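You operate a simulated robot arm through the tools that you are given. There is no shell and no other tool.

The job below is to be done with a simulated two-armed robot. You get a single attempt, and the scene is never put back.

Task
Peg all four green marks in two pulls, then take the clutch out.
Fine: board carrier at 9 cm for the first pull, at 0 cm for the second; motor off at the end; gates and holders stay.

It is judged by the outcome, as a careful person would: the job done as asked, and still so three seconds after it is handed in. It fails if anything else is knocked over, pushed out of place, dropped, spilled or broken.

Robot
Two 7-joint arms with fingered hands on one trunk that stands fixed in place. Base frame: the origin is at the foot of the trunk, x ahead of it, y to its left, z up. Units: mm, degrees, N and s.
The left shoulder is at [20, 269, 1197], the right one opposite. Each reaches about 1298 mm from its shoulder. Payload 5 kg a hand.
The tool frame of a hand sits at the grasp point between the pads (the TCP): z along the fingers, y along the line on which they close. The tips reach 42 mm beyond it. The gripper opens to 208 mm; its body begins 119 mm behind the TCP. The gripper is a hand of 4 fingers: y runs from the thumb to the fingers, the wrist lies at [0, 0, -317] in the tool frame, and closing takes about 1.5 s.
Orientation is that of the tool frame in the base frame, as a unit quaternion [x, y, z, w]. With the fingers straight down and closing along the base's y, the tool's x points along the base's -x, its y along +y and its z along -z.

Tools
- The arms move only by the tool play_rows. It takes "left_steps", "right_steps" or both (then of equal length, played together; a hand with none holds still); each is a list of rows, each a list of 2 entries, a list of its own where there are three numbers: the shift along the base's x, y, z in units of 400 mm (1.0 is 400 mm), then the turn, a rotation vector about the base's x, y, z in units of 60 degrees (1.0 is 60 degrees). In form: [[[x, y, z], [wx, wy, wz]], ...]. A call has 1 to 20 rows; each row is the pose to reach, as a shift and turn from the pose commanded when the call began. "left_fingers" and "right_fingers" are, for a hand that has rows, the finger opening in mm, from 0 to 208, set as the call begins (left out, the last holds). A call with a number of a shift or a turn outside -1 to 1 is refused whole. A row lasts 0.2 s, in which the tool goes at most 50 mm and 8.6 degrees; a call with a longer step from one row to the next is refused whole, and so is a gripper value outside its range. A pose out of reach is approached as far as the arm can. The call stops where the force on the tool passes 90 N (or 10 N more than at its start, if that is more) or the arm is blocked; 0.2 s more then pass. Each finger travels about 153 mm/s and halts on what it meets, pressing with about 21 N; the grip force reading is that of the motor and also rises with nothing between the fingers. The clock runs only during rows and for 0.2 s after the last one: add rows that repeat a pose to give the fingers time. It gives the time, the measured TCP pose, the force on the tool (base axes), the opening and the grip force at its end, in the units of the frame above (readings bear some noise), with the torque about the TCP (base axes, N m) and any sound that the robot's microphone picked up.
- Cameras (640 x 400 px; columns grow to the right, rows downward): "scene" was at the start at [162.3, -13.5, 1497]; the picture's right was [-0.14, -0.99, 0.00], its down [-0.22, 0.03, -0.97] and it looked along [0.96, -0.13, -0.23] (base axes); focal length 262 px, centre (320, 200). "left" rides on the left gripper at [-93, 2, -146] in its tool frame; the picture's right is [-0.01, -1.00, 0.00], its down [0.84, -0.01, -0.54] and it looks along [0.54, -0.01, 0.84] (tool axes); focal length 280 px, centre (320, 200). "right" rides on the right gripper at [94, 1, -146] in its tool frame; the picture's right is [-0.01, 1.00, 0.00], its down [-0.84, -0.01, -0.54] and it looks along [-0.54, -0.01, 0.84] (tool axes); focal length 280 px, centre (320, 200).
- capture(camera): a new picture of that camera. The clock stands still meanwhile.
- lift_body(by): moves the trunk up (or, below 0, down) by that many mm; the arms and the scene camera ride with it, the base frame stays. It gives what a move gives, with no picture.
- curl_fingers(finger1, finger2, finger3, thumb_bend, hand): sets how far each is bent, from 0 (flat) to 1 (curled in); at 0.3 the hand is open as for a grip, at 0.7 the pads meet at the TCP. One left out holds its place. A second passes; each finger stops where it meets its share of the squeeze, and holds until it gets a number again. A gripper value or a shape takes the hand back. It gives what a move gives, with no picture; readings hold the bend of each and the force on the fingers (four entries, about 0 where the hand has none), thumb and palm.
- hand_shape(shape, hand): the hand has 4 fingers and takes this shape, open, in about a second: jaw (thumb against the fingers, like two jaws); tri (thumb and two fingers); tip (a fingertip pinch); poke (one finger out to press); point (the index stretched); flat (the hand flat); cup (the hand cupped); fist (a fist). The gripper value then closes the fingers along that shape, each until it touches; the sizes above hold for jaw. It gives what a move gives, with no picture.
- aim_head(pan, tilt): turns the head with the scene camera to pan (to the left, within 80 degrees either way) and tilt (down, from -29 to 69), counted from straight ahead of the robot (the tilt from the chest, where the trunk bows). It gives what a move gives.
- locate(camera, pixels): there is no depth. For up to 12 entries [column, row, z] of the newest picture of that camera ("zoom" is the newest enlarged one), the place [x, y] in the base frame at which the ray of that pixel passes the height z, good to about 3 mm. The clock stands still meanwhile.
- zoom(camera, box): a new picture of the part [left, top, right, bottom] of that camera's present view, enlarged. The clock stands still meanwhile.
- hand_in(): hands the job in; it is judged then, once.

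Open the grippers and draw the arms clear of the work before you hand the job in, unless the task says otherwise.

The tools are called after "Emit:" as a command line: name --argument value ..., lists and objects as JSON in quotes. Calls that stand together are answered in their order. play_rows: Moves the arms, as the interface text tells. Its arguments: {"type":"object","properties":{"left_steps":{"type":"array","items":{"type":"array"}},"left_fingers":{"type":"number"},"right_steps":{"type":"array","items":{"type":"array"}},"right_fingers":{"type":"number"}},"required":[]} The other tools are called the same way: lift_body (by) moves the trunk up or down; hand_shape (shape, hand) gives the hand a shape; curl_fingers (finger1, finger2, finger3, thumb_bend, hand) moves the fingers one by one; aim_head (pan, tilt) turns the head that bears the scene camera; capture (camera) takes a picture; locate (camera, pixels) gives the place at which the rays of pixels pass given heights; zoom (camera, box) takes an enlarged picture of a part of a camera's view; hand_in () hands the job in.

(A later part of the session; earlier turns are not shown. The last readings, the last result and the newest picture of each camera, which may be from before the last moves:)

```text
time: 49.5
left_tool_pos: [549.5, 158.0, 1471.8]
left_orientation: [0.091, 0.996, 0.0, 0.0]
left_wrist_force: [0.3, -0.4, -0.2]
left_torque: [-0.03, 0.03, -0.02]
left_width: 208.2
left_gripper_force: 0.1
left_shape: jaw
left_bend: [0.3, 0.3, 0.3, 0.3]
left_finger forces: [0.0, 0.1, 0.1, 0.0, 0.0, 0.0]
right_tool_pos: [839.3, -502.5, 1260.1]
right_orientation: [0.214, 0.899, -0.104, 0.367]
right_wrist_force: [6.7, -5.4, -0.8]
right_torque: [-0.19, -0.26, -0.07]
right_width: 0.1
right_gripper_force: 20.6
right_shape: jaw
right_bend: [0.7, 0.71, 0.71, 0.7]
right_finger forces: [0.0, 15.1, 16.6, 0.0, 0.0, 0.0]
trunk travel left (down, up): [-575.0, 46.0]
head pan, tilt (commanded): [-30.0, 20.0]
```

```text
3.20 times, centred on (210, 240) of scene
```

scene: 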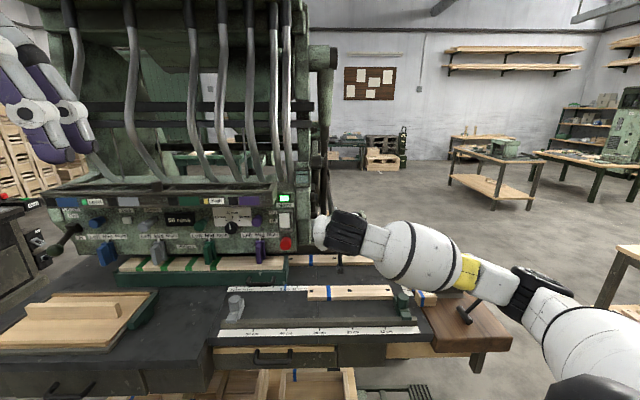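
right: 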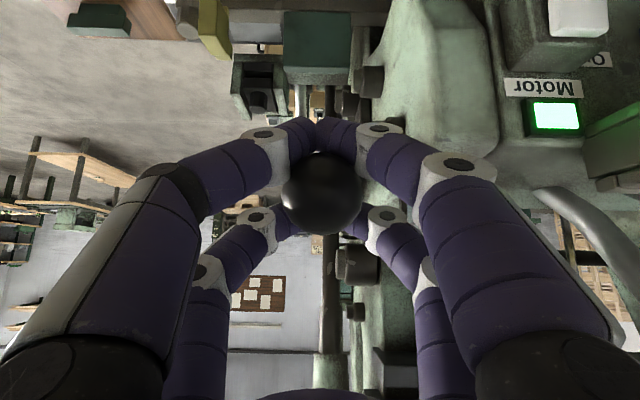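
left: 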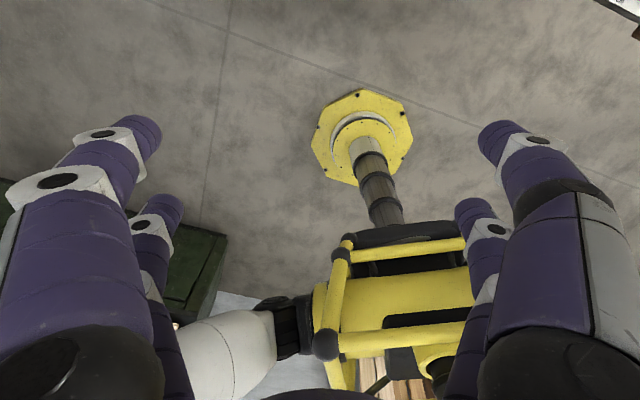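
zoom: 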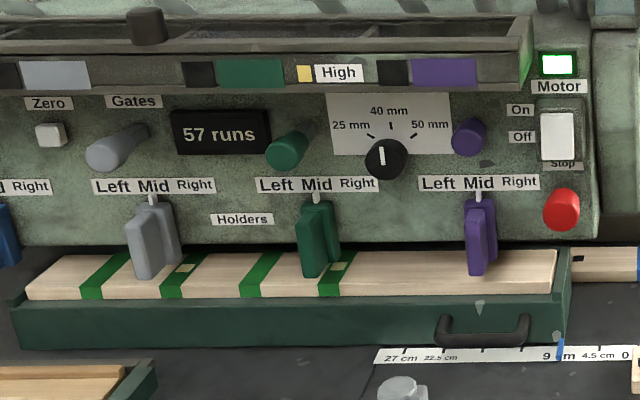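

Lever is back at the top. I open the fingers to 100 mm and check the lever stays up.

Emit:
play_rows --right_steps '[[[0, 0, 0], [0, 0, 0]], [[0, 0, 0], [0, 0, 0]], [[0, 0, 0], [0, 0, 0]], [[0, 0, 0], [0, 0, 0]], [[0, 0, 0], [0, 0, 0]]]' --right_fingers 100

Emit:
capture --camera "right"

```text
time: 50.7
left_tool_pos: [548.2, 158.3, 1473.7]
left_orientation: [0.091, 0.996, 0.0, 0.0]
left_wrist_force: [0.0, 0.6, 0.2]
left_torque: [-0.04, -0.04, 0.0]
left_width: 207.6
left_gripper_force: 0.0
left_shape: jaw
left_bend: [0.3, 0.3, 0.3, 0.3]
left_finger forces: [0.0, 0.0, 0.0, 0.1, 0.0, 0.0]
right_tool_pos: [838.4, -501.3, 1261.4]
right_orientation: [0.214, 0.899, -0.105, 0.367]
right_wrist_force: [-0.7, -0.1, -0.2]
right_torque: [0.02, -0.02, 0.02]
right_width: 99.9
right_gripper_force: 0.1
right_shape: jaw
right_bend: [0.73, 0.73, 0.73, 0.7]
right_finger forces: [0.1, 0.1, 0.0, 0.1, 0.1, 0.0]
trunk travel left (down, up): [-575.0, 46.0]
head pan, tilt (commanded): [-30.0, 20.0]
```

```text
taken
```

right: 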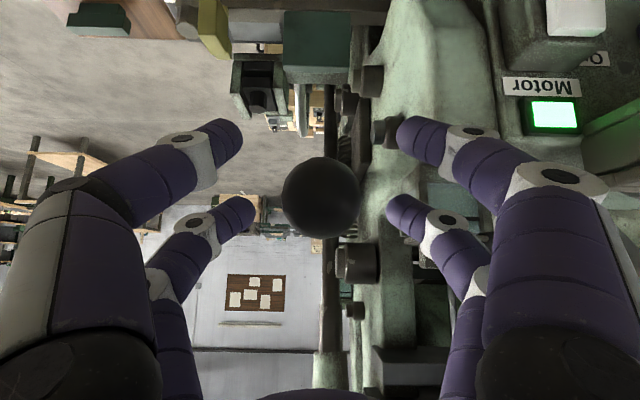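

The lever stays up on its own. I withdraw the hand from the ball along the way it came.

Emit:
play_rows --right_steps '[[[-0.055, 0.029, 0.0285], [0, 0, 0]], [[-0.11, 0.058, 0.057], [0, 0, 0]], [[-0.165, 0.0875, 0.0855], [0, 0, 0]], [[-0.22, 0.117, 0.114], [0, 0, 0]], [[-0.275, 0.146, 0.142], [0, 0, 0]], [[-0.329, 0.175, 0.17], [0, 0, 0]]]'

Emit:
capture --camera "right"

```text
time: 52.1
left_tool_pos: [548.5, 160.2, 1472.9]
left_orientation: [0.09, 0.996, -0.002, 0.001]
left_wrist_force: [-0.7, 0.7, 0.1]
left_torque: [-0.06, -0.09, 0.01]
left_width: 207.9
left_gripper_force: 0.2
left_shape: jaw
left_bend: [0.3, 0.3, 0.3, 0.3]
left_finger forces: [0.2, 0.1, 0.0, 0.0, 0.1, 0.1]
right_tool_pos: [704.0, -430.9, 1329.8]
right_orientation: [0.214, 0.899, -0.104, 0.367]
right_wrist_force: [-0.4, 0.1, 0.7]
right_torque: [-0.05, -0.03, -0.02]
right_width: 99.8
right_gripper_force: 0.1
right_shape: jaw
right_bend: [0.73, 0.73, 0.73, 0.7]
right_finger forces: [0.1, 0.0, 0.0, 0.0, 0.0, 0.0]
trunk travel left (down, up): [-575.0, 46.0]
head pan, tilt (commanded): [-30.0, 20.0]
```

```text
taken
```

right: 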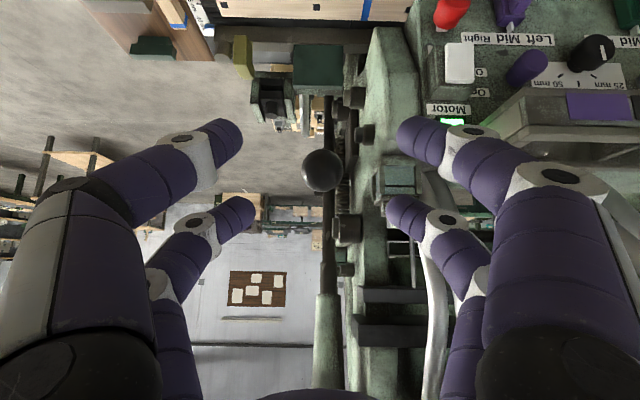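

The ball is still at its top place. I lower the right hand in front of the column, tilting it steeper, to get below the hopper tray's height.

Emit:
play_rows --right_steps '[[[0.0233, 0.0046, -0.0958], [0.0265, 0.0488, 0]], [[0.0467, 0.0092, -0.1917], [0.053, 0.0977, 0]], [[0.07, 0.0137, -0.2875], [0.0795, 0.1465, 0]], [[0.0933, 0.0183, -0.3833], [0.106, 0.1953, 0]], [[0.1167, 0.0229, -0.4792], [0.1325, 0.2442, 0]], [[0.14, 0.0275, -0.575], [0.159, 0.293, 0]]]'

Emit:
curl_fingers --hand "right" --finger1 0.6 --finger2 0.4 --finger3 0.4 --thumb_bend 1.0

Emit:
curl_fingers --hand "right" --finger1 1.0

```text
time: 53.5
left_tool_pos: [549.5, 158.2, 1472.1]
left_orientation: [0.09, 0.996, 0.0, -0.001]
left_wrist_force: [0.2, -1.4, -0.7]
left_torque: [0.1, 0.1, 0.0]
left_width: 208.2
left_gripper_force: 0.0
left_shape: jaw
left_bend: [0.3, 0.3, 0.3, 0.3]
left_finger forces: [0.1, 0.1, 0.0, 0.0, 0.0, 0.0]
right_tool_pos: [764.0, -422.6, 1096.0]
right_orientation: [0.226, 0.95, -0.061, 0.207]
right_wrist_force: [-0.1, -1.1, 0.0]
right_torque: [0.08, 0.09, 0.03]
right_width: 99.7
right_gripper_force: 0.0
right_shape: jaw
right_bend: [0.73, 0.73, 0.73, 0.7]
right_finger forces: [0.1, 0.0, 0.0, 0.1, 0.0, 0.0]
trunk travel left (down, up): [-575.0, 46.0]
head pan, tilt (commanded): [-30.0, 20.0]
```

```text
time: 54.5
left_tool_pos: [549.3, 159.3, 1472.3]
left_orientation: [0.091, 0.996, 0.0, 0.0]
left_wrist_force: [-0.4, 0.2, 0.3]
left_torque: [-0.03, -0.03, 0.03]
left_width: 208.1
left_gripper_force: 0.1
left_shape: jaw
left_bend: [0.3, 0.3, 0.3, 0.3]
left_finger forces: [0.0, 0.1, 0.0, 0.1, 0.0, 0.0]
right_tool_pos: [764.2, -421.7, 1097.8]
right_orientation: [0.225, 0.95, -0.061, 0.207]
right_wrist_force: [-0.1, -0.4, 1.0]
right_torque: [-0.02, -0.01, 0.0]
right_width: 52.7
right_gripper_force: 0.2
right_shape: fingers
right_bend: [0.57, 0.4, 0.4, 0.98]
right_finger forces: [0.0, 0.1, 0.0, 0.0, 0.0, 0.0]
trunk travel left (down, up): [-575.0, 46.0]
head pan, tilt (commanded): [-30.0, 20.0]
```

```text
time: 55.5
left_tool_pos: [549.7, 158.0, 1472.3]
left_orientation: [0.091, 0.996, 0.0, 0.0]
left_wrist_force: [0.2, -0.1, -0.2]
left_torque: [-0.02, 0.01, -0.02]
left_width: 207.8
left_gripper_force: 0.0
left_shape: jaw
left_bend: [0.3, 0.3, 0.3, 0.3]
left_finger forces: [0.1, 0.0, 0.0, 0.0, 0.0, 0.1]
right_tool_pos: [763.3, -421.6, 1097.1]
right_orientation: [0.226, 0.95, -0.06, 0.207]
right_wrist_force: [0.1, -0.1, -0.4]
right_torque: [0.04, -0.01, 0.0]
right_width: 35.6
right_gripper_force: 0.0
right_shape: fingers
right_bend: [0.9, 0.4, 0.4, 1.0]
right_finger forces: [0.0, 0.0, 0.1, 0.0, 0.0, 0.0]
trunk travel left (down, up): [-575.0, 46.0]
head pan, tilt (commanded): [-30.0, 20.0]
```

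Fingers are set (near pair curled, far pair ready). I move left along the front to the pre-approach above the carrier handle at its 9 cm place.

Emit:
play_rows --right_steps '[[[0.044, 0.088, -0.0205], [0.0091, 0.0106, -0.0041]], [[0.0879, 0.1759, -0.0409], [0.0182, 0.0212, -0.0082]], [[0.1319, 0.2639, -0.0614], [0.0273, 0.0318, -0.0123]], [[0.1759, 0.3519, -0.0819], [0.0364, 0.0424, -0.0164]], [[0.2198, 0.4398, -0.1023], [0.0455, 0.053, -0.0205]], [[0.2638, 0.5278, -0.1228], [0.0546, 0.0636, -0.0246]]]'

Emit:
capture --camera "right"

Emit:
aim_head --pan -12 --tilt 32

Emit:
capture --camera "scene"

Emit:
zoom --camera "scene" --box '[270, 140, 430, 250]'

```text
time: 56.9
left_tool_pos: [548.7, 160.5, 1472.6]
left_orientation: [0.09, 0.996, 0.0, 0.001]
left_wrist_force: [1.2, 0.8, -0.1]
left_torque: [-0.16, 0.06, 0.02]
left_width: 207.9
left_gripper_force: 0.0
left_shape: jaw
left_bend: [0.3, 0.3, 0.3, 0.3]
left_finger forces: [0.1, 0.0, 0.1, 0.0, 0.1, 0.1]
right_tool_pos: [870.5, -209.8, 1047.8]
right_orientation: [0.241, 0.955, -0.044, 0.168]
right_wrist_force: [0.4, 0.0, 0.7]
right_torque: [0.03, 0.02, 0.01]
right_width: 31.6
right_gripper_force: 0.1
right_shape: fingers
right_bend: [0.96, 0.4, 0.4, 1.0]
right_finger forces: [0.0, 0.0, 0.0, 0.0, 0.0, 0.1]
trunk travel left (down, up): [-575.0, 46.0]
head pan, tilt (commanded): [-30.0, 20.0]
```

```text
taken
```

right: 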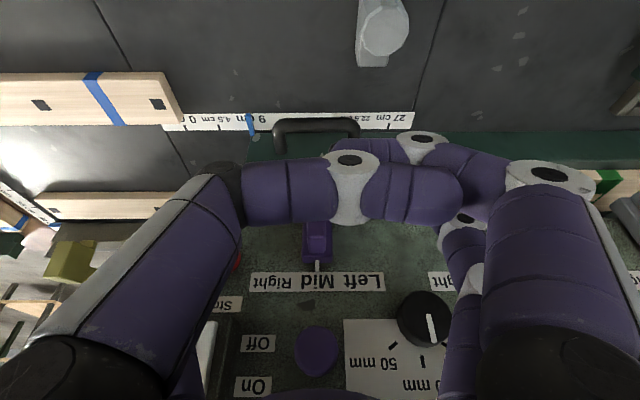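

```text
time: 57.7
left_tool_pos: [549.0, 159.2, 1472.1]
left_orientation: [0.091, 0.996, -0.001, -0.001]
left_wrist_force: [-0.3, 0.0, 0.1]
left_torque: [-0.04, 0.0, 0.0]
left_width: 207.7
left_gripper_force: 0.1
left_shape: jaw
left_bend: [0.3, 0.3, 0.3, 0.3]
left_finger forces: [0.0, 0.0, 0.0, 0.1, 0.0, 0.1]
right_tool_pos: [868.9, -211.3, 1048.1]
right_orientation: [0.24, 0.955, -0.043, 0.168]
right_wrist_force: [0.2, 0.7, -0.5]
right_torque: [-0.02, -0.01, -0.03]
right_width: 31.2
right_gripper_force: 0.3
right_shape: fingers
right_bend: [0.96, 0.4, 0.4, 1.0]
right_finger forces: [0.1, 0.1, 0.0, 0.0, 0.1, 0.0]
trunk travel left (down, up): [-575.0, 46.0]
head pan, tilt (commanded): [-12.0, 32.0]
```

```text
taken
```

scene: 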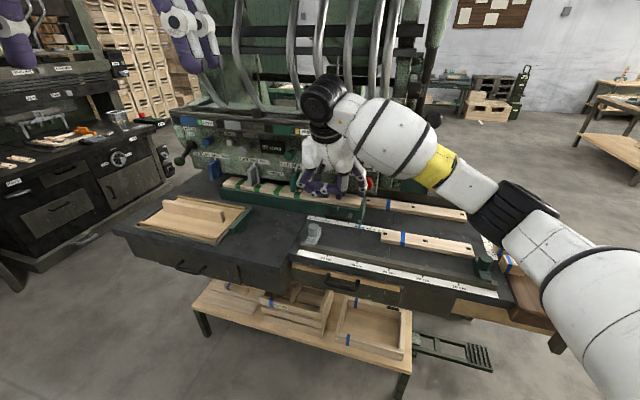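

```text
3.64 times, centred on (350, 195) of scene
```

zoom: 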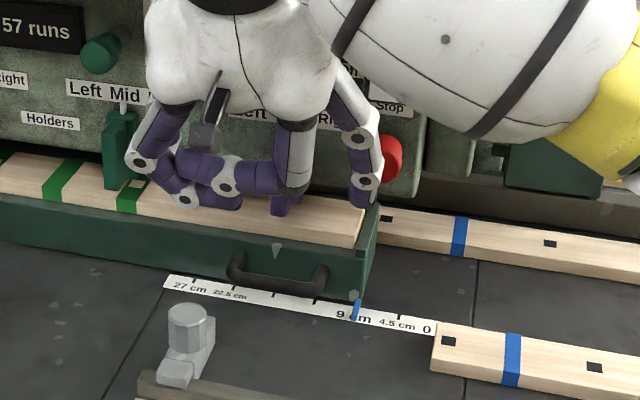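

Handle is centred (275–360 cols). I descend along the tool axis to the grip height.

Emit:
play_rows --right_steps '[[[0.0188, -0.0099, -0.0588], [0, 0, 0]], [[0.0375, -0.0198, -0.1176], [0, 0, 0]], [[0.0563, -0.0296, -0.1764], [0, 0, 0]], [[0.075, -0.0395, -0.2352], [0, 0, 0]], [[0.0938, -0.0494, -0.294], [0, 0, 0]], [[0.1125, -0.0593, -0.3528], [0, 0, 0]]]'

Emit:
zoom --camera "scene" --box '[290, 150, 410, 240]'

```text
time: 59.1
left_tool_pos: [549.1, 157.8, 1472.0]
left_orientation: [0.091, 0.996, 0.0, 0.0]
left_wrist_force: [0.4, -1.1, -0.1]
left_torque: [0.02, 0.07, -0.04]
left_width: 207.9
left_gripper_force: 0.0
left_shape: jaw
left_bend: [0.3, 0.3, 0.3, 0.3]
left_finger forces: [0.0, 0.1, 0.0, 0.1, 0.0, 0.0]
right_tool_pos: [914.2, -233.4, 909.1]
right_orientation: [0.241, 0.955, -0.043, 0.168]
right_wrist_force: [0.7, 0.0, 1.7]
right_torque: [0.09, 0.08, 0.0]
right_width: 31.6
right_gripper_force: 0.0
right_shape: fingers
right_bend: [0.96, 0.4, 0.4, 1.0]
right_finger forces: [0.0, 0.0, 0.1, 0.0, 0.0, 0.1]
trunk travel left (down, up): [-575.0, 46.0]
head pan, tilt (commanded): [-12.0, 32.0]
```

```text
4.44 times, centred on (350, 195) of scene
```

zoom: 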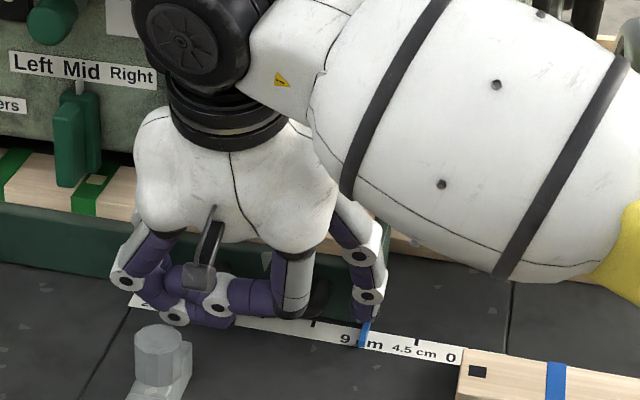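

No contact and the fingers straddle the handle. I close the far pair on it in two steps as before.

Emit:
curl_fingers --hand "right" --finger2 0.5 --finger3 0.47

Emit:
curl_fingers --hand "right" --finger2 0.62 --finger3 0.56

Emit:
zoom --camera "scene" --box '[330, 200, 410, 250]'

```text
time: 60.1
left_tool_pos: [548.2, 158.1, 1471.5]
left_orientation: [0.091, 0.996, 0.0, 0.001]
left_wrist_force: [-0.9, 0.1, -0.6]
left_torque: [0.01, 0.0, 0.04]
left_width: 208.0
left_gripper_force: 0.0
left_shape: jaw
left_bend: [0.3, 0.3, 0.3, 0.3]
left_finger forces: [0.0, 0.0, 0.0, 0.1, 0.0, 0.0]
right_tool_pos: [913.7, -232.9, 907.2]
right_orientation: [0.241, 0.955, -0.044, 0.168]
right_wrist_force: [-0.6, -0.2, -0.5]
right_torque: [-0.05, 0.02, -0.02]
right_width: 31.3
right_gripper_force: 0.1
right_shape: fingers
right_bend: [0.96, 0.5, 0.47, 1.0]
right_finger forces: [0.1, 0.0, 0.1, 0.0, 0.1, 0.0]
trunk travel left (down, up): [-575.0, 46.0]
head pan, tilt (commanded): [-12.0, 32.0]
```

```text
time: 61.1
left_tool_pos: [548.6, 158.6, 1473.4]
left_orientation: [0.091, 0.996, -0.001, 0.0]
left_wrist_force: [0.6, 0.4, -0.3]
left_torque: [0.03, 0.01, 0.01]
left_width: 208.1
left_gripper_force: 0.1
left_shape: jaw
left_bend: [0.3, 0.3, 0.3, 0.3]
left_finger forces: [0.0, 0.1, 0.0, 0.0, 0.0, 0.0]
right_tool_pos: [914.0, -232.7, 907.7]
right_orientation: [0.241, 0.955, -0.044, 0.168]
right_wrist_force: [-1.4, -0.9, -1.8]
right_torque: [-0.02, 0.05, -0.06]
right_width: 31.5
right_gripper_force: 6.6
right_shape: fingers
right_bend: [0.96, 0.53, 0.48, 1.0]
right_finger forces: [0.0, 6.4, 6.8, 0.1, 0.0, 0.0]
trunk travel left (down, up): [-575.0, 46.0]
head pan, tilt (commanded): [-12.0, 32.0]
```

```text
8.00 times, centred on (370, 225) of scene
```

zoom: 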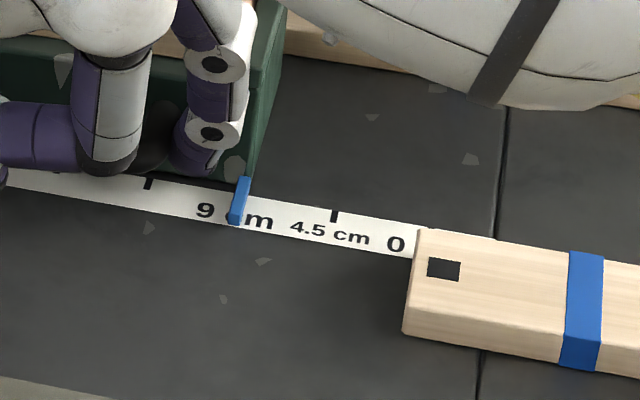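

Gripped with ~6.5 N a side, pointer at 9 cm. I slide the carrier 70 mm toward 0 and check the pointer's clearance to the front board before the last bit.

Emit:
play_rows --right_steps '[[[-0.0139, -0.0256, 0], [0, 0, 0]], [[-0.0278, -0.0513, 0], [0, 0, 0]], [[-0.0417, -0.0769, 0], [0, 0, 0]], [[-0.0556, -0.1026, 0], [0, 0, 0]], [[-0.0695, -0.1282, 0], [0, 0, 0]], [[-0.0834, -0.1538, 0], [0, 0, 0]]]'

Emit:
zoom --camera "scene" --box '[350, 195, 430, 245]'

Emit:
capture --camera "right"

```text
time: 62.5
left_tool_pos: [547.6, 157.2, 1472.8]
left_orientation: [0.091, 0.996, 0.0, 0.0]
left_wrist_force: [-0.8, 0.3, 0.0]
left_torque: [0.06, 0.01, -0.02]
left_width: 207.9
left_gripper_force: 0.0
left_shape: jaw
left_bend: [0.3, 0.3, 0.3, 0.3]
left_finger forces: [0.0, 0.0, 0.0, 0.1, 0.0, 0.0]
right_tool_pos: [881.6, -298.5, 908.1]
right_orientation: [0.242, 0.955, -0.044, 0.168]
right_wrist_force: [-12.8, 4.2, -8.1]
right_torque: [0.4, 0.54, -0.29]
right_width: 31.4
right_gripper_force: 8.4
right_shape: fingers
right_bend: [0.96, 0.53, 0.48, 1.0]
right_finger forces: [0.0, 7.2, 9.4, 0.0, 0.0, 0.0]
trunk travel left (down, up): [-575.0, 46.0]
head pan, tilt (commanded): [-12.0, 32.0]
```

```text
8.00 times, centred on (390, 220) of scene
```

zoom: 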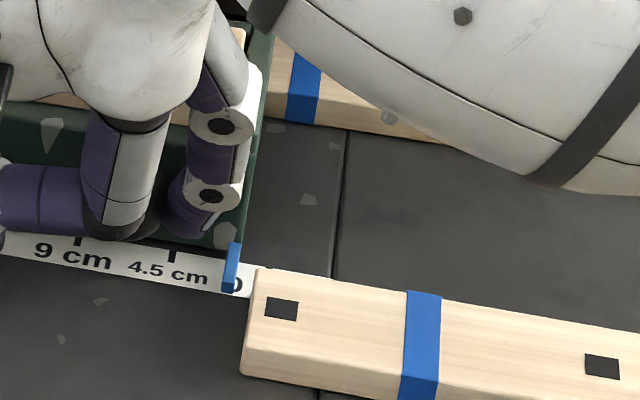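

```text
taken
```

right: 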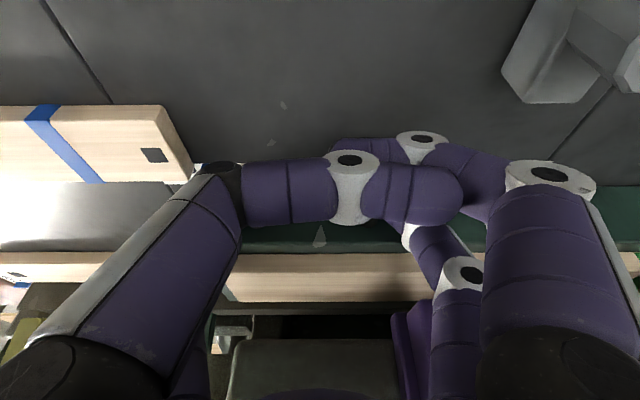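

Pointer is at about 1.7 cm and the front board is undisturbed (its corner at (258,268) in this zoom). I ease 3 mm off the face and slide 10 mm more.

Emit:
play_rows --right_steps '[[[-0.0066, 0.0036, 0], [0, 0, 0]], [[-0.0106, -0.0038, 0], [0, 0, 0]], [[-0.0146, -0.0111, 0], [0, 0, 0]], [[-0.0185, -0.0184, 0], [0, 0, 0]]]'

Emit:
zoom --camera "scene" --box '[350, 195, 430, 245]'

```text
time: 63.5
left_tool_pos: [549.6, 157.9, 1471.8]
left_orientation: [0.09, 0.996, 0.0, 0.0]
left_wrist_force: [1.0, -0.6, -0.1]
left_torque: [0.02, -0.05, 0.0]
left_width: 207.8
left_gripper_force: 0.1
left_shape: jaw
left_bend: [0.3, 0.3, 0.3, 0.3]
left_finger forces: [0.0, 0.0, 0.0, 0.0, 0.0, 0.1]
right_tool_pos: [873.8, -304.7, 910.7]
right_orientation: [0.243, 0.954, -0.044, 0.168]
right_wrist_force: [7.6, -4.5, -6.5]
right_torque: [0.05, 0.0, 0.0]
right_width: 31.4
right_gripper_force: 7.6
right_shape: fingers
right_bend: [0.96, 0.52, 0.49, 1.0]
right_finger forces: [0.0, 7.1, 7.6, 0.0, 0.0, 0.0]
trunk travel left (down, up): [-575.0, 46.0]
head pan, tilt (commanded): [-12.0, 32.0]
```

```text
8.00 times, centred on (390, 220) of scene
```

zoom: 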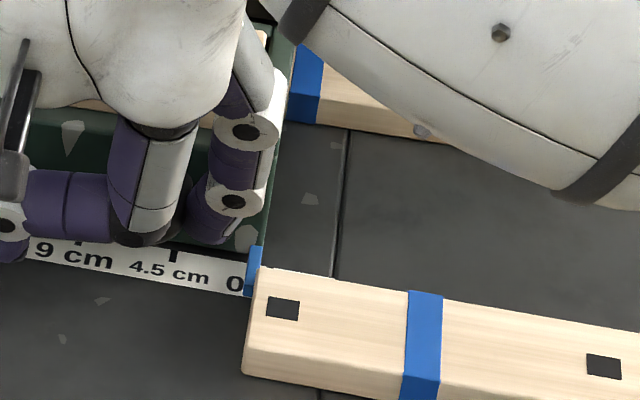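

The board has not moved; the pointer is about 7.5 mm from 0. I slide the remaining distance.

Emit:
play_rows --right_steps '[[[-0.0045, -0.0083, 0], [0, 0, 0]], [[-0.0089, -0.0165, 0], [0, 0, 0]], [[-0.0089, -0.0165, 0], [0, 0, 0]]]'

Emit:
zoom --camera "scene" --box '[350, 195, 430, 245]'

Emit:
zoom --camera "scene" --box '[365, 215, 405, 240]'

```text
time: 64.3
left_tool_pos: [548.8, 157.5, 1473.0]
left_orientation: [0.091, 0.996, -0.001, 0.0]
left_wrist_force: [0.3, -0.1, -0.4]
left_torque: [-0.02, 0.01, 0.01]
left_width: 207.8
left_gripper_force: 0.1
left_shape: jaw
left_bend: [0.3, 0.3, 0.3, 0.3]
left_finger forces: [0.0, 0.1, 0.0, 0.0, 0.0, 0.0]
right_tool_pos: [870.4, -310.6, 908.3]
right_orientation: [0.242, 0.955, -0.044, 0.168]
right_wrist_force: [8.3, -6.5, -4.1]
right_torque: [-0.08, -0.03, 0.02]
right_width: 31.1
right_gripper_force: 7.2
right_shape: fingers
right_bend: [0.96, 0.53, 0.48, 1.0]
right_finger forces: [0.0, 6.5, 7.9, 0.0, 0.0, 0.1]
trunk travel left (down, up): [-575.0, 46.0]
head pan, tilt (commanded): [-12.0, 32.0]
```

```text
8.00 times, centred on (390, 220) of scene
```

zoom: 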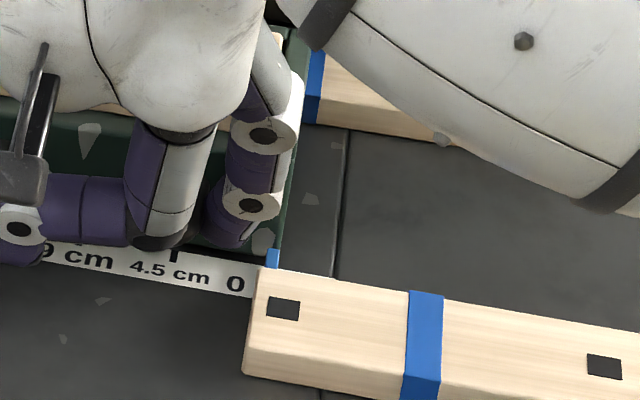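

```text
16.00 times, centred on (385, 228) of scene
```

zoom: 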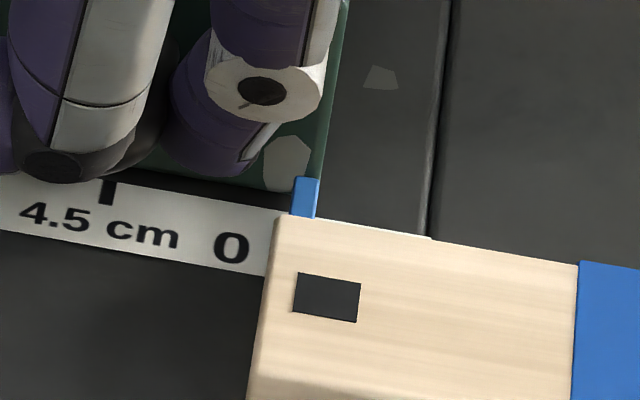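

Pointer at (305,195) in the 16x view near where the 0 tick lies; the board is undisturbed. I check with locate.

Emit:
locate --camera "zoom" --pixels '[[107, 191, 850], [305, 195, 853], [305, 195, 857], [305, 195, 860], [302, 213, 853], [302, 213, 857], [308, 180, 857]]'

```text
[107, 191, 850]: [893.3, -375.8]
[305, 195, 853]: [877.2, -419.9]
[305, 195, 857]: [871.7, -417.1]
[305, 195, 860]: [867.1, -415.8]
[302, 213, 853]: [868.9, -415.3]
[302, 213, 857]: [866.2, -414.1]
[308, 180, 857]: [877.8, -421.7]
```

The pointer is at 0 within about 1–2 mm. I release the handle.

Emit:
curl_fingers --hand "right" --finger2 0.43 --finger3 0.43

Emit:
play_rows --right_steps '[[[-0.0188, 0.0102, 0.0588], [0, 0, 0]], [[-0.0376, 0.0204, 0.1175], [0, 0, 0]], [[-0.0564, 0.0306, 0.176], [0, 0, 0]], [[-0.0752, 0.0408, 0.235], [0, 0, 0]], [[-0.0952, 0.051, 0.28], [0, 0, 0]], [[-0.1228, 0.0662, 0.3], [0, 0, 0]]]'

Emit:
capture --camera "scene"

Emit:
zoom --camera "scene" --box '[210, 140, 430, 260]'

```text
time: 65.3
left_tool_pos: [547.7, 160.0, 1472.6]
left_orientation: [0.091, 0.996, 0.0, 0.0]
left_wrist_force: [0.6, -0.7, -0.6]
left_torque: [0.0, -0.03, -0.03]
left_width: 208.0
left_gripper_force: 0.1
left_shape: jaw
left_bend: [0.3, 0.3, 0.3, 0.3]
left_finger forces: [0.0, 0.1, 0.1, 0.0, 0.0, 0.0]
right_tool_pos: [869.3, -310.8, 909.8]
right_orientation: [0.24, 0.955, -0.044, 0.168]
right_wrist_force: [-0.8, 0.8, -0.4]
right_torque: [0.0, -0.03, -0.02]
right_width: 31.3
right_gripper_force: 0.0
right_shape: fingers
right_bend: [0.96, 0.43, 0.43, 1.0]
right_finger forces: [0.0, 0.0, 0.0, 0.1, 0.0, 0.0]
trunk travel left (down, up): [-575.0, 46.0]
head pan, tilt (commanded): [-12.0, 32.0]
```

```text
time: 66.7
left_tool_pos: [548.7, 158.3, 1472.9]
left_orientation: [0.09, 0.996, 0.0, 0.0]
left_wrist_force: [0.6, 0.5, -1.6]
left_torque: [-0.01, -0.04, -0.01]
left_width: 207.9
left_gripper_force: 0.1
left_shape: jaw
left_bend: [0.3, 0.3, 0.3, 0.3]
left_finger forces: [0.0, 0.0, 0.1, 0.0, 0.0, 0.1]
right_tool_pos: [819.7, -284.1, 1029.9]
right_orientation: [0.241, 0.955, -0.045, 0.168]
right_wrist_force: [-0.5, 0.7, 0.4]
right_torque: [-0.01, -0.04, 0.04]
right_width: 31.6
right_gripper_force: 0.1
right_shape: fingers
right_bend: [0.96, 0.43, 0.43, 1.0]
right_finger forces: [0.1, 0.1, 0.1, 0.0, 0.0, 0.0]
trunk travel left (down, up): [-575.0, 46.0]
head pan, tilt (commanded): [-12.0, 32.0]
```

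```text
taken
```

scene: 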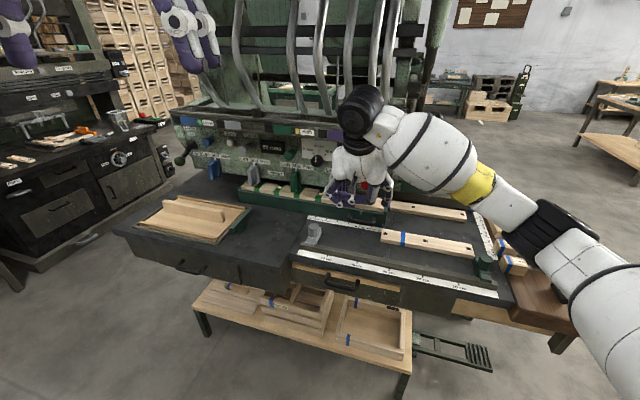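

```text
2.91 times, centred on (320, 200) of scene
```

zoom: 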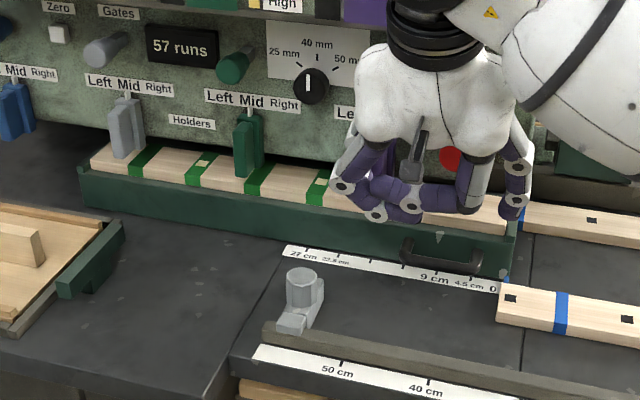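

Marks 1 and 3 now sit at the grey and green holders; 2 and 4 carry pegs. I verify the alignment of marks 1 and 3 with locate.

Emit:
zoom --camera "scene" --box '[235, 165, 335, 230]'

```text
6.15 times, centred on (285, 198) of scene
```

zoom: 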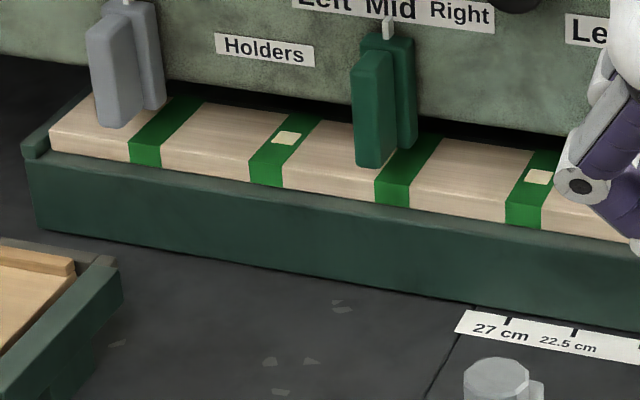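

Emit:
locate --camera "zoom" --pixels '[[393, 186, 924], [425, 141, 924], [388, 30, 1033], [145, 147, 924], [185, 100, 924], [122, 3, 1033], [537, 177, 924], [523, 206, 924], [287, 138, 924], [268, 166, 924]]'

```text
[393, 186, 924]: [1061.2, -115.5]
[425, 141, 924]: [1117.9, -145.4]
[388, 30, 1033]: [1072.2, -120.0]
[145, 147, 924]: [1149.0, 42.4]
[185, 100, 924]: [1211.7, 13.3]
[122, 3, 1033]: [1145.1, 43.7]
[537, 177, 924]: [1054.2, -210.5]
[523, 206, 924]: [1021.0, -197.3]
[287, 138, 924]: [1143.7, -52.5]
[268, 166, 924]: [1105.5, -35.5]
```

Marks 1 and 3 are within about 2 mm of the holders' lines. I go back to the lever: first right and slightly up in front of the column.

Emit:
play_rows --right_steps '[[[-0.0348, -0.0863, 0.042], [-0.0137, -0.0159, 0.0062]], [[-0.0695, -0.1725, 0.084], [-0.0273, -0.0318, 0.0123]], [[-0.1043, -0.2588, 0.126], [-0.041, -0.0477, 0.0185]], [[-0.139, -0.345, 0.168], [-0.0546, -0.0636, 0.0246]]]'

Emit:
play_rows --right_steps '[[[-0.0233, -0.0046, 0.0958], [-0.0265, -0.0488, 0]], [[-0.0467, -0.0092, 0.1917], [-0.053, -0.0977, 0]], [[-0.07, -0.0137, 0.2875], [-0.0795, -0.1465, 0]], [[-0.0933, -0.0183, 0.3833], [-0.106, -0.1953, 0]], [[-0.1167, -0.0229, 0.4792], [-0.1325, -0.2442, 0]], [[-0.14, -0.0275, 0.58], [-0.159, -0.293, 0]], [[-0.14, -0.0275, 0.58], [-0.159, -0.293, 0]], [[-0.14, -0.0275, 0.58], [-0.159, -0.293, 0]]]' --right_fingers 100

Emit:
capture --camera "right"

```text
time: 67.7
left_tool_pos: [548.3, 158.6, 1472.1]
left_orientation: [0.09, 0.996, 0.0, 0.0]
left_wrist_force: [-1.1, -0.8, 0.1]
left_torque: [0.07, -0.1, 0.01]
left_width: 207.8
left_gripper_force: 0.0
left_shape: jaw
left_bend: [0.3, 0.3, 0.3, 0.3]
left_finger forces: [0.0, 0.1, 0.0, 0.1, 0.0, 0.1]
right_tool_pos: [762.3, -422.9, 1094.2]
right_orientation: [0.225, 0.95, -0.061, 0.207]
right_wrist_force: [-0.4, 0.9, -0.7]
right_torque: [-0.09, -0.02, 0.0]
right_width: 31.4
right_gripper_force: 0.0
right_shape: fingers
right_bend: [0.96, 0.43, 0.43, 1.0]
right_finger forces: [0.0, 0.0, 0.1, 0.0, 0.0, 0.1]
trunk travel left (down, up): [-575.0, 46.0]
head pan, tilt (commanded): [-12.0, 32.0]
```

```text
time: 69.5
left_tool_pos: [547.3, 159.1, 1473.3]
left_orientation: [0.09, 0.996, -0.001, -0.001]
left_wrist_force: [-0.5, 0.0, 0.7]
left_torque: [-0.05, -0.04, 0.03]
left_width: 207.8
left_gripper_force: 0.1
left_shape: jaw
left_bend: [0.3, 0.3, 0.3, 0.3]
left_finger forces: [0.0, 0.0, 0.0, 0.0, 0.1, 0.1]
right_tool_pos: [707.5, -432.1, 1329.9]
right_orientation: [0.215, 0.899, -0.104, 0.368]
right_wrist_force: [0.2, 0.5, 1.0]
right_torque: [-0.01, -0.01, -0.01]
right_width: 100.1
right_gripper_force: 0.2
right_shape: jaw
right_bend: [0.73, 0.73, 0.73, 0.7]
right_finger forces: [0.0, 0.0, 0.0, 0.1, 0.0, 0.0]
trunk travel left (down, up): [-575.0, 46.0]
head pan, tilt (commanded): [-12.0, 32.0]
```

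```text
taken
```

right: 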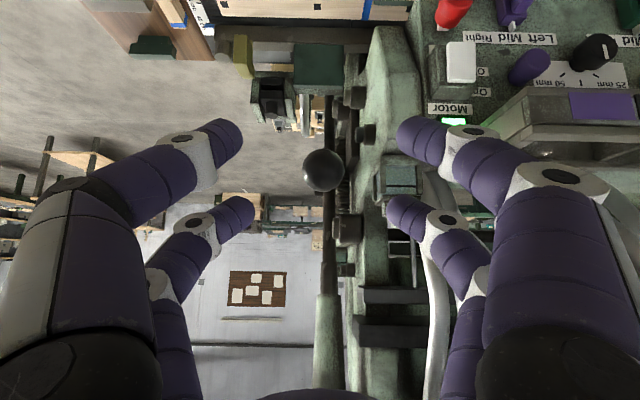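

The view matches the earlier pre-grasp (ball at (323,170)). I advance to the ball and close on it as before.

Emit:
play_rows --right_steps '[[[0.055, -0.029, -0.0285], [0, 0, 0]], [[0.11, -0.058, -0.057], [0, 0, 0]], [[0.165, -0.0875, -0.0855], [0, 0, 0]], [[0.22, -0.117, -0.114], [0, 0, 0]], [[0.275, -0.146, -0.142], [0, 0, 0]], [[0.329, -0.175, -0.17], [0, 0, 0]]]'

Emit:
play_rows --right_steps '[[[0, 0, 0], [0, 0, 0]], [[0, 0, 0], [0, 0, 0]], [[0, 0, 0], [0, 0, 0]], [[0, 0, 0], [0, 0, 0]], [[0, 0, 0], [0, 0, 0]], [[0, 0, 0], [0, 0, 0]]]' --right_fingers 0

Emit:
capture --camera "right"

```text
time: 70.9
left_tool_pos: [549.8, 157.1, 1471.9]
left_orientation: [0.091, 0.996, -0.001, -0.001]
left_wrist_force: [0.1, 0.1, -0.1]
left_torque: [0.05, 0.09, -0.01]
left_width: 207.8
left_gripper_force: 0.1
left_shape: jaw
left_bend: [0.3, 0.3, 0.3, 0.3]
left_finger forces: [0.1, 0.1, 0.0, 0.0, 0.1, 0.0]
right_tool_pos: [841.4, -504.5, 1260.3]
right_orientation: [0.214, 0.899, -0.104, 0.367]
right_wrist_force: [0.3, -0.9, 0.1]
right_torque: [0.03, 0.04, 0.05]
right_width: 99.6
right_gripper_force: 0.0
right_shape: jaw
right_bend: [0.73, 0.73, 0.73, 0.7]
right_finger forces: [0.0, 0.1, 0.0, 0.0, 0.0, 0.0]
trunk travel left (down, up): [-575.0, 46.0]
head pan, tilt (commanded): [-12.0, 32.0]
```

```text
time: 72.3
left_tool_pos: [549.1, 159.3, 1472.5]
left_orientation: [0.091, 0.996, 0.0, 0.0]
left_wrist_force: [0.6, 0.0, 0.4]
left_torque: [0.01, -0.03, -0.02]
left_width: 208.1
left_gripper_force: 0.1
left_shape: jaw
left_bend: [0.3, 0.3, 0.3, 0.3]
left_finger forces: [0.0, 0.0, 0.0, 0.0, 0.1, 0.0]
right_tool_pos: [842.0, -503.4, 1260.7]
right_orientation: [0.214, 0.899, -0.104, 0.368]
right_wrist_force: [4.1, -2.4, 0.2]
right_torque: [-0.05, -0.05, 0.02]
right_width: 0.0
right_gripper_force: 21.4
right_shape: jaw
right_bend: [0.7, 0.71, 0.71, 0.7]
right_finger forces: [0.0, 16.2, 15.5, 0.1, 0.0, 0.0]
trunk travel left (down, up): [-575.0, 46.0]
head pan, tilt (commanded): [-12.0, 32.0]
```

```text
taken
```

right: 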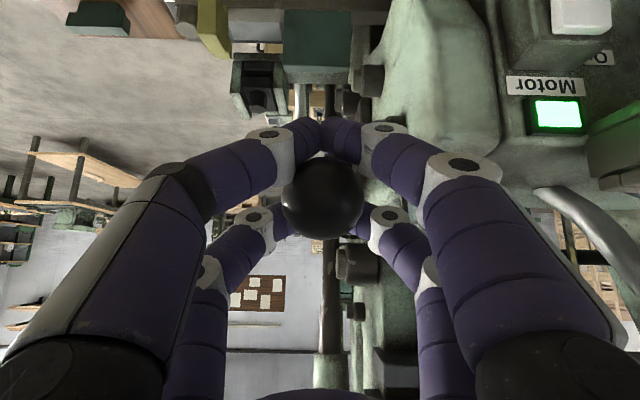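

Ball caged again. I make the second pull down along the arc, turning the hand with the lever, and hold at the bottom.

Emit:
play_rows --right_steps '[[[-0.0077, 0.0042, -0.044], [-0.0135, -0.0249, 0]], [[-0.0154, 0.0083, -0.0878], [-0.027, -0.0498, 0]], [[-0.0204, 0.0111, -0.1268], [-0.0389, -0.0718, 0]], [[-0.0253, 0.0137, -0.166], [-0.0508, -0.0938, 0]], [[-0.0288, 0.0156, -0.2053], [-0.0628, -0.1157, 0]], [[-0.0319, 0.0173, -0.2445], [-0.0747, -0.1377, 0]], [[-0.0336, 0.0182, -0.284], [-0.0866, -0.1597, 0]], [[-0.0352, 0.0191, -0.3233], [-0.0985, -0.1817, 0]], [[-0.0367, 0.0199, -0.3625], [-0.1104, -0.2037, 0]], [[-0.0378, 0.0205, -0.402], [-0.1224, -0.2256, 0]], [[-0.0367, 0.0199, -0.43], [-0.13, -0.24, 0]], [[-0.0356, 0.0193, -0.4475], [-0.1359, -0.2505, 0]], [[-0.0335, 0.0181, -0.4675], [-0.142, -0.262, 0]], [[-0.0325, 0.0176, -0.48], [-0.146, -0.2696, 0]], [[-0.0319, 0.0173, -0.4895], [-0.1492, -0.2751, 0]], [[-0.0319, 0.0173, -0.4895], [-0.1492, -0.2751, 0]], [[-0.0319, 0.0173, -0.4895], [-0.1492, -0.2751, 0]]]'

Emit:
aim_head --pan -12 --tilt 28

Emit:
zoom --camera "scene" --box '[210, 130, 430, 260]'

```text
time: 75.9
left_tool_pos: [545.4, 162.1, 1473.1]
left_orientation: [0.09, 0.996, -0.001, 0.001]
left_wrist_force: [-0.3, -0.5, 0.2]
left_torque: [0.0, 0.0, -0.02]
left_width: 207.6
left_gripper_force: 0.1
left_shape: jaw
left_bend: [0.3, 0.3, 0.3, 0.3]
left_finger forces: [0.0, 0.0, 0.0, 0.0, 0.0, 0.1]
right_tool_pos: [827.0, -493.9, 1075.6]
right_orientation: [0.199, 0.821, -0.142, 0.516]
right_wrist_force: [9.5, -1.1, 65.3]
right_torque: [-1.09, -2.02, 0.14]
right_width: 0.0
right_gripper_force: 21.7
right_shape: jaw
right_bend: [0.7, 0.72, 0.72, 0.7]
right_finger forces: [0.0, 36.4, 35.4, 0.0, 0.0, 0.0]
trunk travel left (down, up): [-575.0, 46.0]
head pan, tilt (commanded): [-12.0, 32.0]
```

```text
time: 76.6
left_tool_pos: [545.0, 161.3, 1473.7]
left_orientation: [0.091, 0.996, -0.001, 0.002]
left_wrist_force: [-0.4, -0.3, 0.3]
left_torque: [0.03, 0.03, 0.01]
left_width: 207.9
left_gripper_force: 0.1
left_shape: jaw
left_bend: [0.3, 0.3, 0.3, 0.3]
left_finger forces: [0.0, 0.0, 0.0, 0.0, 0.0, 0.1]
right_tool_pos: [827.2, -496.9, 1076.5]
right_orientation: [0.2, 0.821, -0.142, 0.516]
right_wrist_force: [10.7, 0.8, 65.6]
right_torque: [-1.07, -2.03, 0.24]
right_width: 0.0
right_gripper_force: 20.9
right_shape: jaw
right_bend: [0.7, 0.72, 0.72, 0.7]
right_finger forces: [0.0, 37.2, 34.2, 0.0, 0.0, 0.0]
trunk travel left (down, up): [-575.0, 46.0]
head pan, tilt (commanded): [-12.0, 28.0]
```

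```text
2.91 times, centred on (320, 195) of scene
```

zoom: 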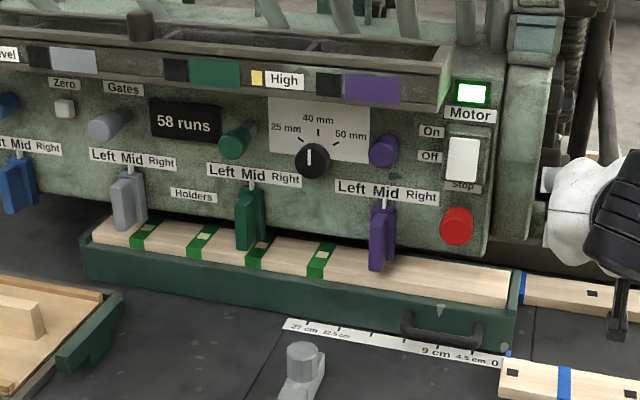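

58 runs and all four marks show pegs. I return the lever up along the arc.

Emit:
play_rows --right_steps '[[[-0.0037, 0.002, 0.0455], [0.0135, 0.0249, 0]], [[-0.0059, 0.0032, 0.091], [0.027, 0.0498, 0]], [[-0.0048, 0.0026, 0.1305], [0.0389, 0.0718, 0]], [[-0.0033, 0.0018, 0.1698], [0.0508, 0.0938, 0]], [[-0.0018, 0.001, 0.209], [0.0628, 0.1157, 0]], [[0, 0, 0.2485], [0.0747, 0.1377, 0]], [[0.0031, -0.0017, 0.2878], [0.0866, 0.1597, 0]], [[0.0066, -0.0036, 0.327], [0.0985, 0.1817, 0]], [[0.0114, -0.0062, 0.3663], [0.1104, 0.2037, 0]], [[0.0165, -0.0089, 0.4053], [0.1224, 0.2256, 0]], [[0.0242, -0.0131, 0.449], [0.1359, 0.2505, 0]], [[0.0319, -0.0173, 0.4895], [0.1492, 0.2751, 0]]]'

Emit:
play_rows --right_steps '[[[0, 0, 0], [0, 0, 0]], [[0, 0, 0], [0, 0, 0]], [[0, 0, 0], [0, 0, 0]], [[0, 0, 0], [0, 0, 0]], [[0, 0, 0], [0, 0, 0]]]' --right_fingers 100

Emit:
capture --camera "right"

```text
time: 79.2
left_tool_pos: [548.6, 158.6, 1472.4]
left_orientation: [0.091, 0.996, 0.0, 0.0]
left_wrist_force: [1.1, 0.5, 0.0]
left_torque: [-0.02, -0.02, -0.02]
left_width: 207.9
left_gripper_force: 0.0
left_shape: jaw
left_bend: [0.3, 0.3, 0.3, 0.3]
left_finger forces: [0.1, 0.0, 0.0, 0.1, 0.1, 0.0]
right_tool_pos: [841.4, -502.3, 1259.5]
right_orientation: [0.214, 0.899, -0.103, 0.367]
right_wrist_force: [-1.1, -2.7, 1.4]
right_torque: [-0.17, -0.23, -0.12]
right_width: 0.0
right_gripper_force: 21.1
right_shape: jaw
right_bend: [0.7, 0.71, 0.71, 0.7]
right_finger forces: [0.1, 16.7, 19.1, 0.1, 0.1, 0.1]
trunk travel left (down, up): [-575.0, 46.0]
head pan, tilt (commanded): [-12.0, 28.0]
```

```text
time: 80.4
left_tool_pos: [548.7, 159.4, 1472.7]
left_orientation: [0.091, 0.996, -0.001, -0.001]
left_wrist_force: [0.4, 0.0, -0.7]
left_torque: [0.02, -0.03, 0.01]
left_width: 208.0
left_gripper_force: 0.2
left_shape: jaw
left_bend: [0.3, 0.3, 0.3, 0.3]
left_finger forces: [0.0, 0.0, 0.0, 0.0, 0.0, 0.1]
right_tool_pos: [840.4, -501.9, 1259.7]
right_orientation: [0.215, 0.898, -0.105, 0.368]
right_wrist_force: [-0.1, -0.4, -0.4]
right_torque: [-0.04, -0.05, 0.02]
right_width: 99.8
right_gripper_force: 0.0
right_shape: jaw
right_bend: [0.73, 0.73, 0.73, 0.7]
right_finger forces: [0.0, 0.1, 0.1, 0.0, 0.0, 0.1]
trunk travel left (down, up): [-575.0, 46.0]
head pan, tilt (commanded): [-12.0, 28.0]
```

```text
taken
```

right: 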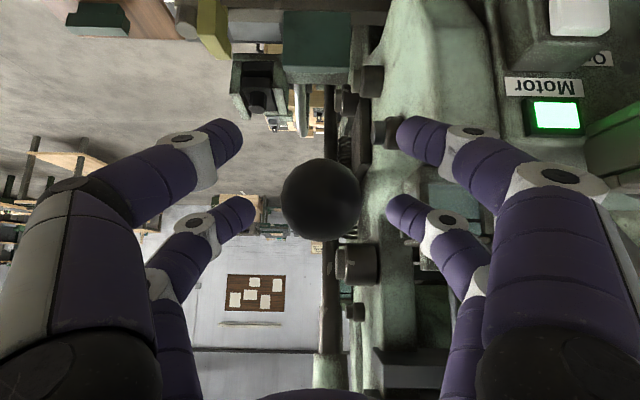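

The lever stays at the top. I withdraw the right hand and look at the clutch lever with the scene camera.

Emit:
play_rows --right_steps '[[[-0.055, 0.029, 0.0285], [0, 0, 0]], [[-0.11, 0.058, 0.057], [0, 0, 0]], [[-0.165, 0.0875, 0.0855], [0, 0, 0]], [[-0.22, 0.117, 0.114], [0, 0, 0]], [[-0.275, 0.146, 0.142], [0, 0, 0]], [[-0.329, 0.175, 0.17], [0, 0, 0]]]'

Emit:
aim_head --pan 12 --tilt 25

Emit:
capture --camera "scene"

Emit:
zoom --camera "scene" --box '[270, 130, 370, 200]'

```text
time: 81.8
left_tool_pos: [547.3, 158.8, 1473.3]
left_orientation: [0.091, 0.996, -0.001, -0.001]
left_wrist_force: [-0.4, 0.5, 0.7]
left_torque: [-0.07, -0.07, 0.0]
left_width: 207.9
left_gripper_force: 0.0
left_shape: jaw
left_bend: [0.3, 0.3, 0.3, 0.3]
left_finger forces: [0.1, 0.1, 0.0, 0.0, 0.1, 0.0]
right_tool_pos: [709.7, -431.2, 1329.2]
right_orientation: [0.215, 0.899, -0.106, 0.367]
right_wrist_force: [-0.1, 1.0, -0.5]
right_torque: [-0.08, -0.02, -0.02]
right_width: 99.8
right_gripper_force: 0.1
right_shape: jaw
right_bend: [0.73, 0.73, 0.73, 0.7]
right_finger forces: [0.0, 0.0, 0.0, 0.1, 0.1, 0.0]
trunk travel left (down, up): [-575.0, 46.0]
head pan, tilt (commanded): [-12.0, 28.0]
```

```text
time: 82.7
left_tool_pos: [548.4, 159.7, 1472.2]
left_orientation: [0.091, 0.996, 0.001, 0.0]
left_wrist_force: [0.0, 0.3, 0.2]
left_torque: [0.02, 0.03, 0.02]
left_width: 208.1
left_gripper_force: 0.0
left_shape: jaw
left_bend: [0.3, 0.3, 0.3, 0.3]
left_finger forces: [0.1, 0.0, 0.1, 0.0, 0.1, 0.0]
right_tool_pos: [710.1, -431.8, 1329.4]
right_orientation: [0.214, 0.899, -0.104, 0.368]
right_wrist_force: [0.3, -0.3, 0.4]
right_torque: [0.02, 0.04, -0.02]
right_width: 99.6
right_gripper_force: 0.1
right_shape: jaw
right_bend: [0.73, 0.73, 0.73, 0.7]
right_finger forces: [0.0, 0.1, 0.0, 0.0, 0.0, 0.0]
trunk travel left (down, up): [-575.0, 46.0]
head pan, tilt (commanded): [12.0, 25.0]
```

```text
taken
```

scene: 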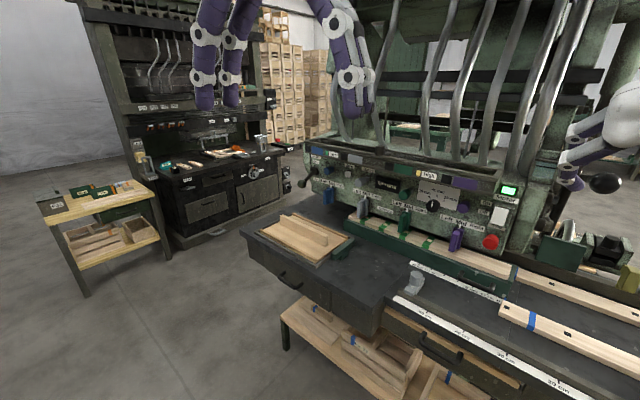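

```text
5.71 times, centred on (320, 165) of scene
```

zoom: 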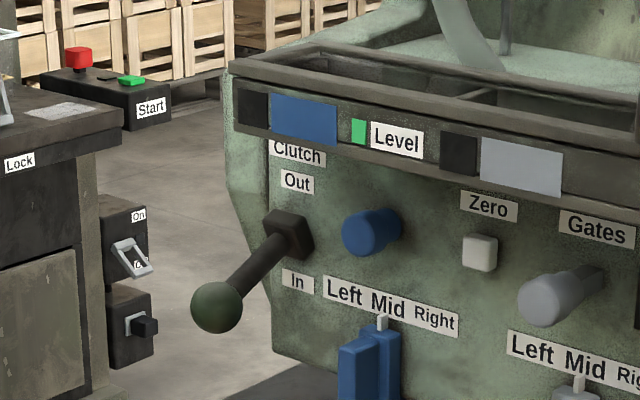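

The clutch lever points down at "In" with "Out" above; it has to be swung up. I bring the left hand forward and pitch it toward horizontal in two moves, fingers closing to a wedge.

Emit:
play_rows --left_steps '[[[0.0628, 0.0284, -0.0722], [-0.0133, -0.0716, 0]], [[0.1256, 0.0569, -0.1444], [-0.0265, -0.1433, 0]], [[0.1884, 0.0853, -0.2166], [-0.0398, -0.2149, 0]], [[0.2513, 0.1138, -0.2888], [-0.053, -0.2865, 0]], [[0.3141, 0.1422, -0.3609], [-0.0663, -0.3581, 0]], [[0.3769, 0.1706, -0.4331], [-0.0795, -0.4298, 0]], [[0.4397, 0.1991, -0.5053], [-0.0928, -0.5014, 0]], [[0.5025, 0.2275, -0.5775], [-0.106, -0.573, 0]]]' --left_fingers 0

Emit:
capture --camera "scene"

```text
time: 84.5
left_tool_pos: [749.8, 253.0, 1242.6]
left_orientation: [0.086, 0.95, -0.029, 0.299]
left_wrist_force: [-0.8, 0.6, -0.1]
left_torque: [-0.09, 0.04, -0.05]
left_width: 0.0
left_gripper_force: 21.3
left_shape: jaw
left_bend: [0.7, 0.7, 0.7, 0.7]
left_finger forces: [0.0, 0.0, 0.0, 0.0, 0.0, 0.0]
right_tool_pos: [711.0, -430.0, 1328.2]
right_orientation: [0.214, 0.899, -0.105, 0.367]
right_wrist_force: [0.8, 1.4, 0.4]
right_torque: [-0.12, 0.06, -0.09]
right_width: 99.6
right_gripper_force: 0.2
right_shape: jaw
right_bend: [0.73, 0.73, 0.73, 0.7]
right_finger forces: [0.1, 0.1, 0.0, 0.0, 0.0, 0.0]
trunk travel left (down, up): [-575.0, 46.0]
head pan, tilt (commanded): [12.0, 25.0]
```

```text
taken
```

scene: 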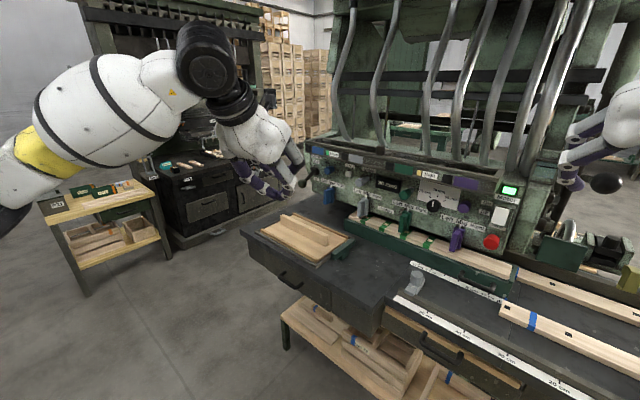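

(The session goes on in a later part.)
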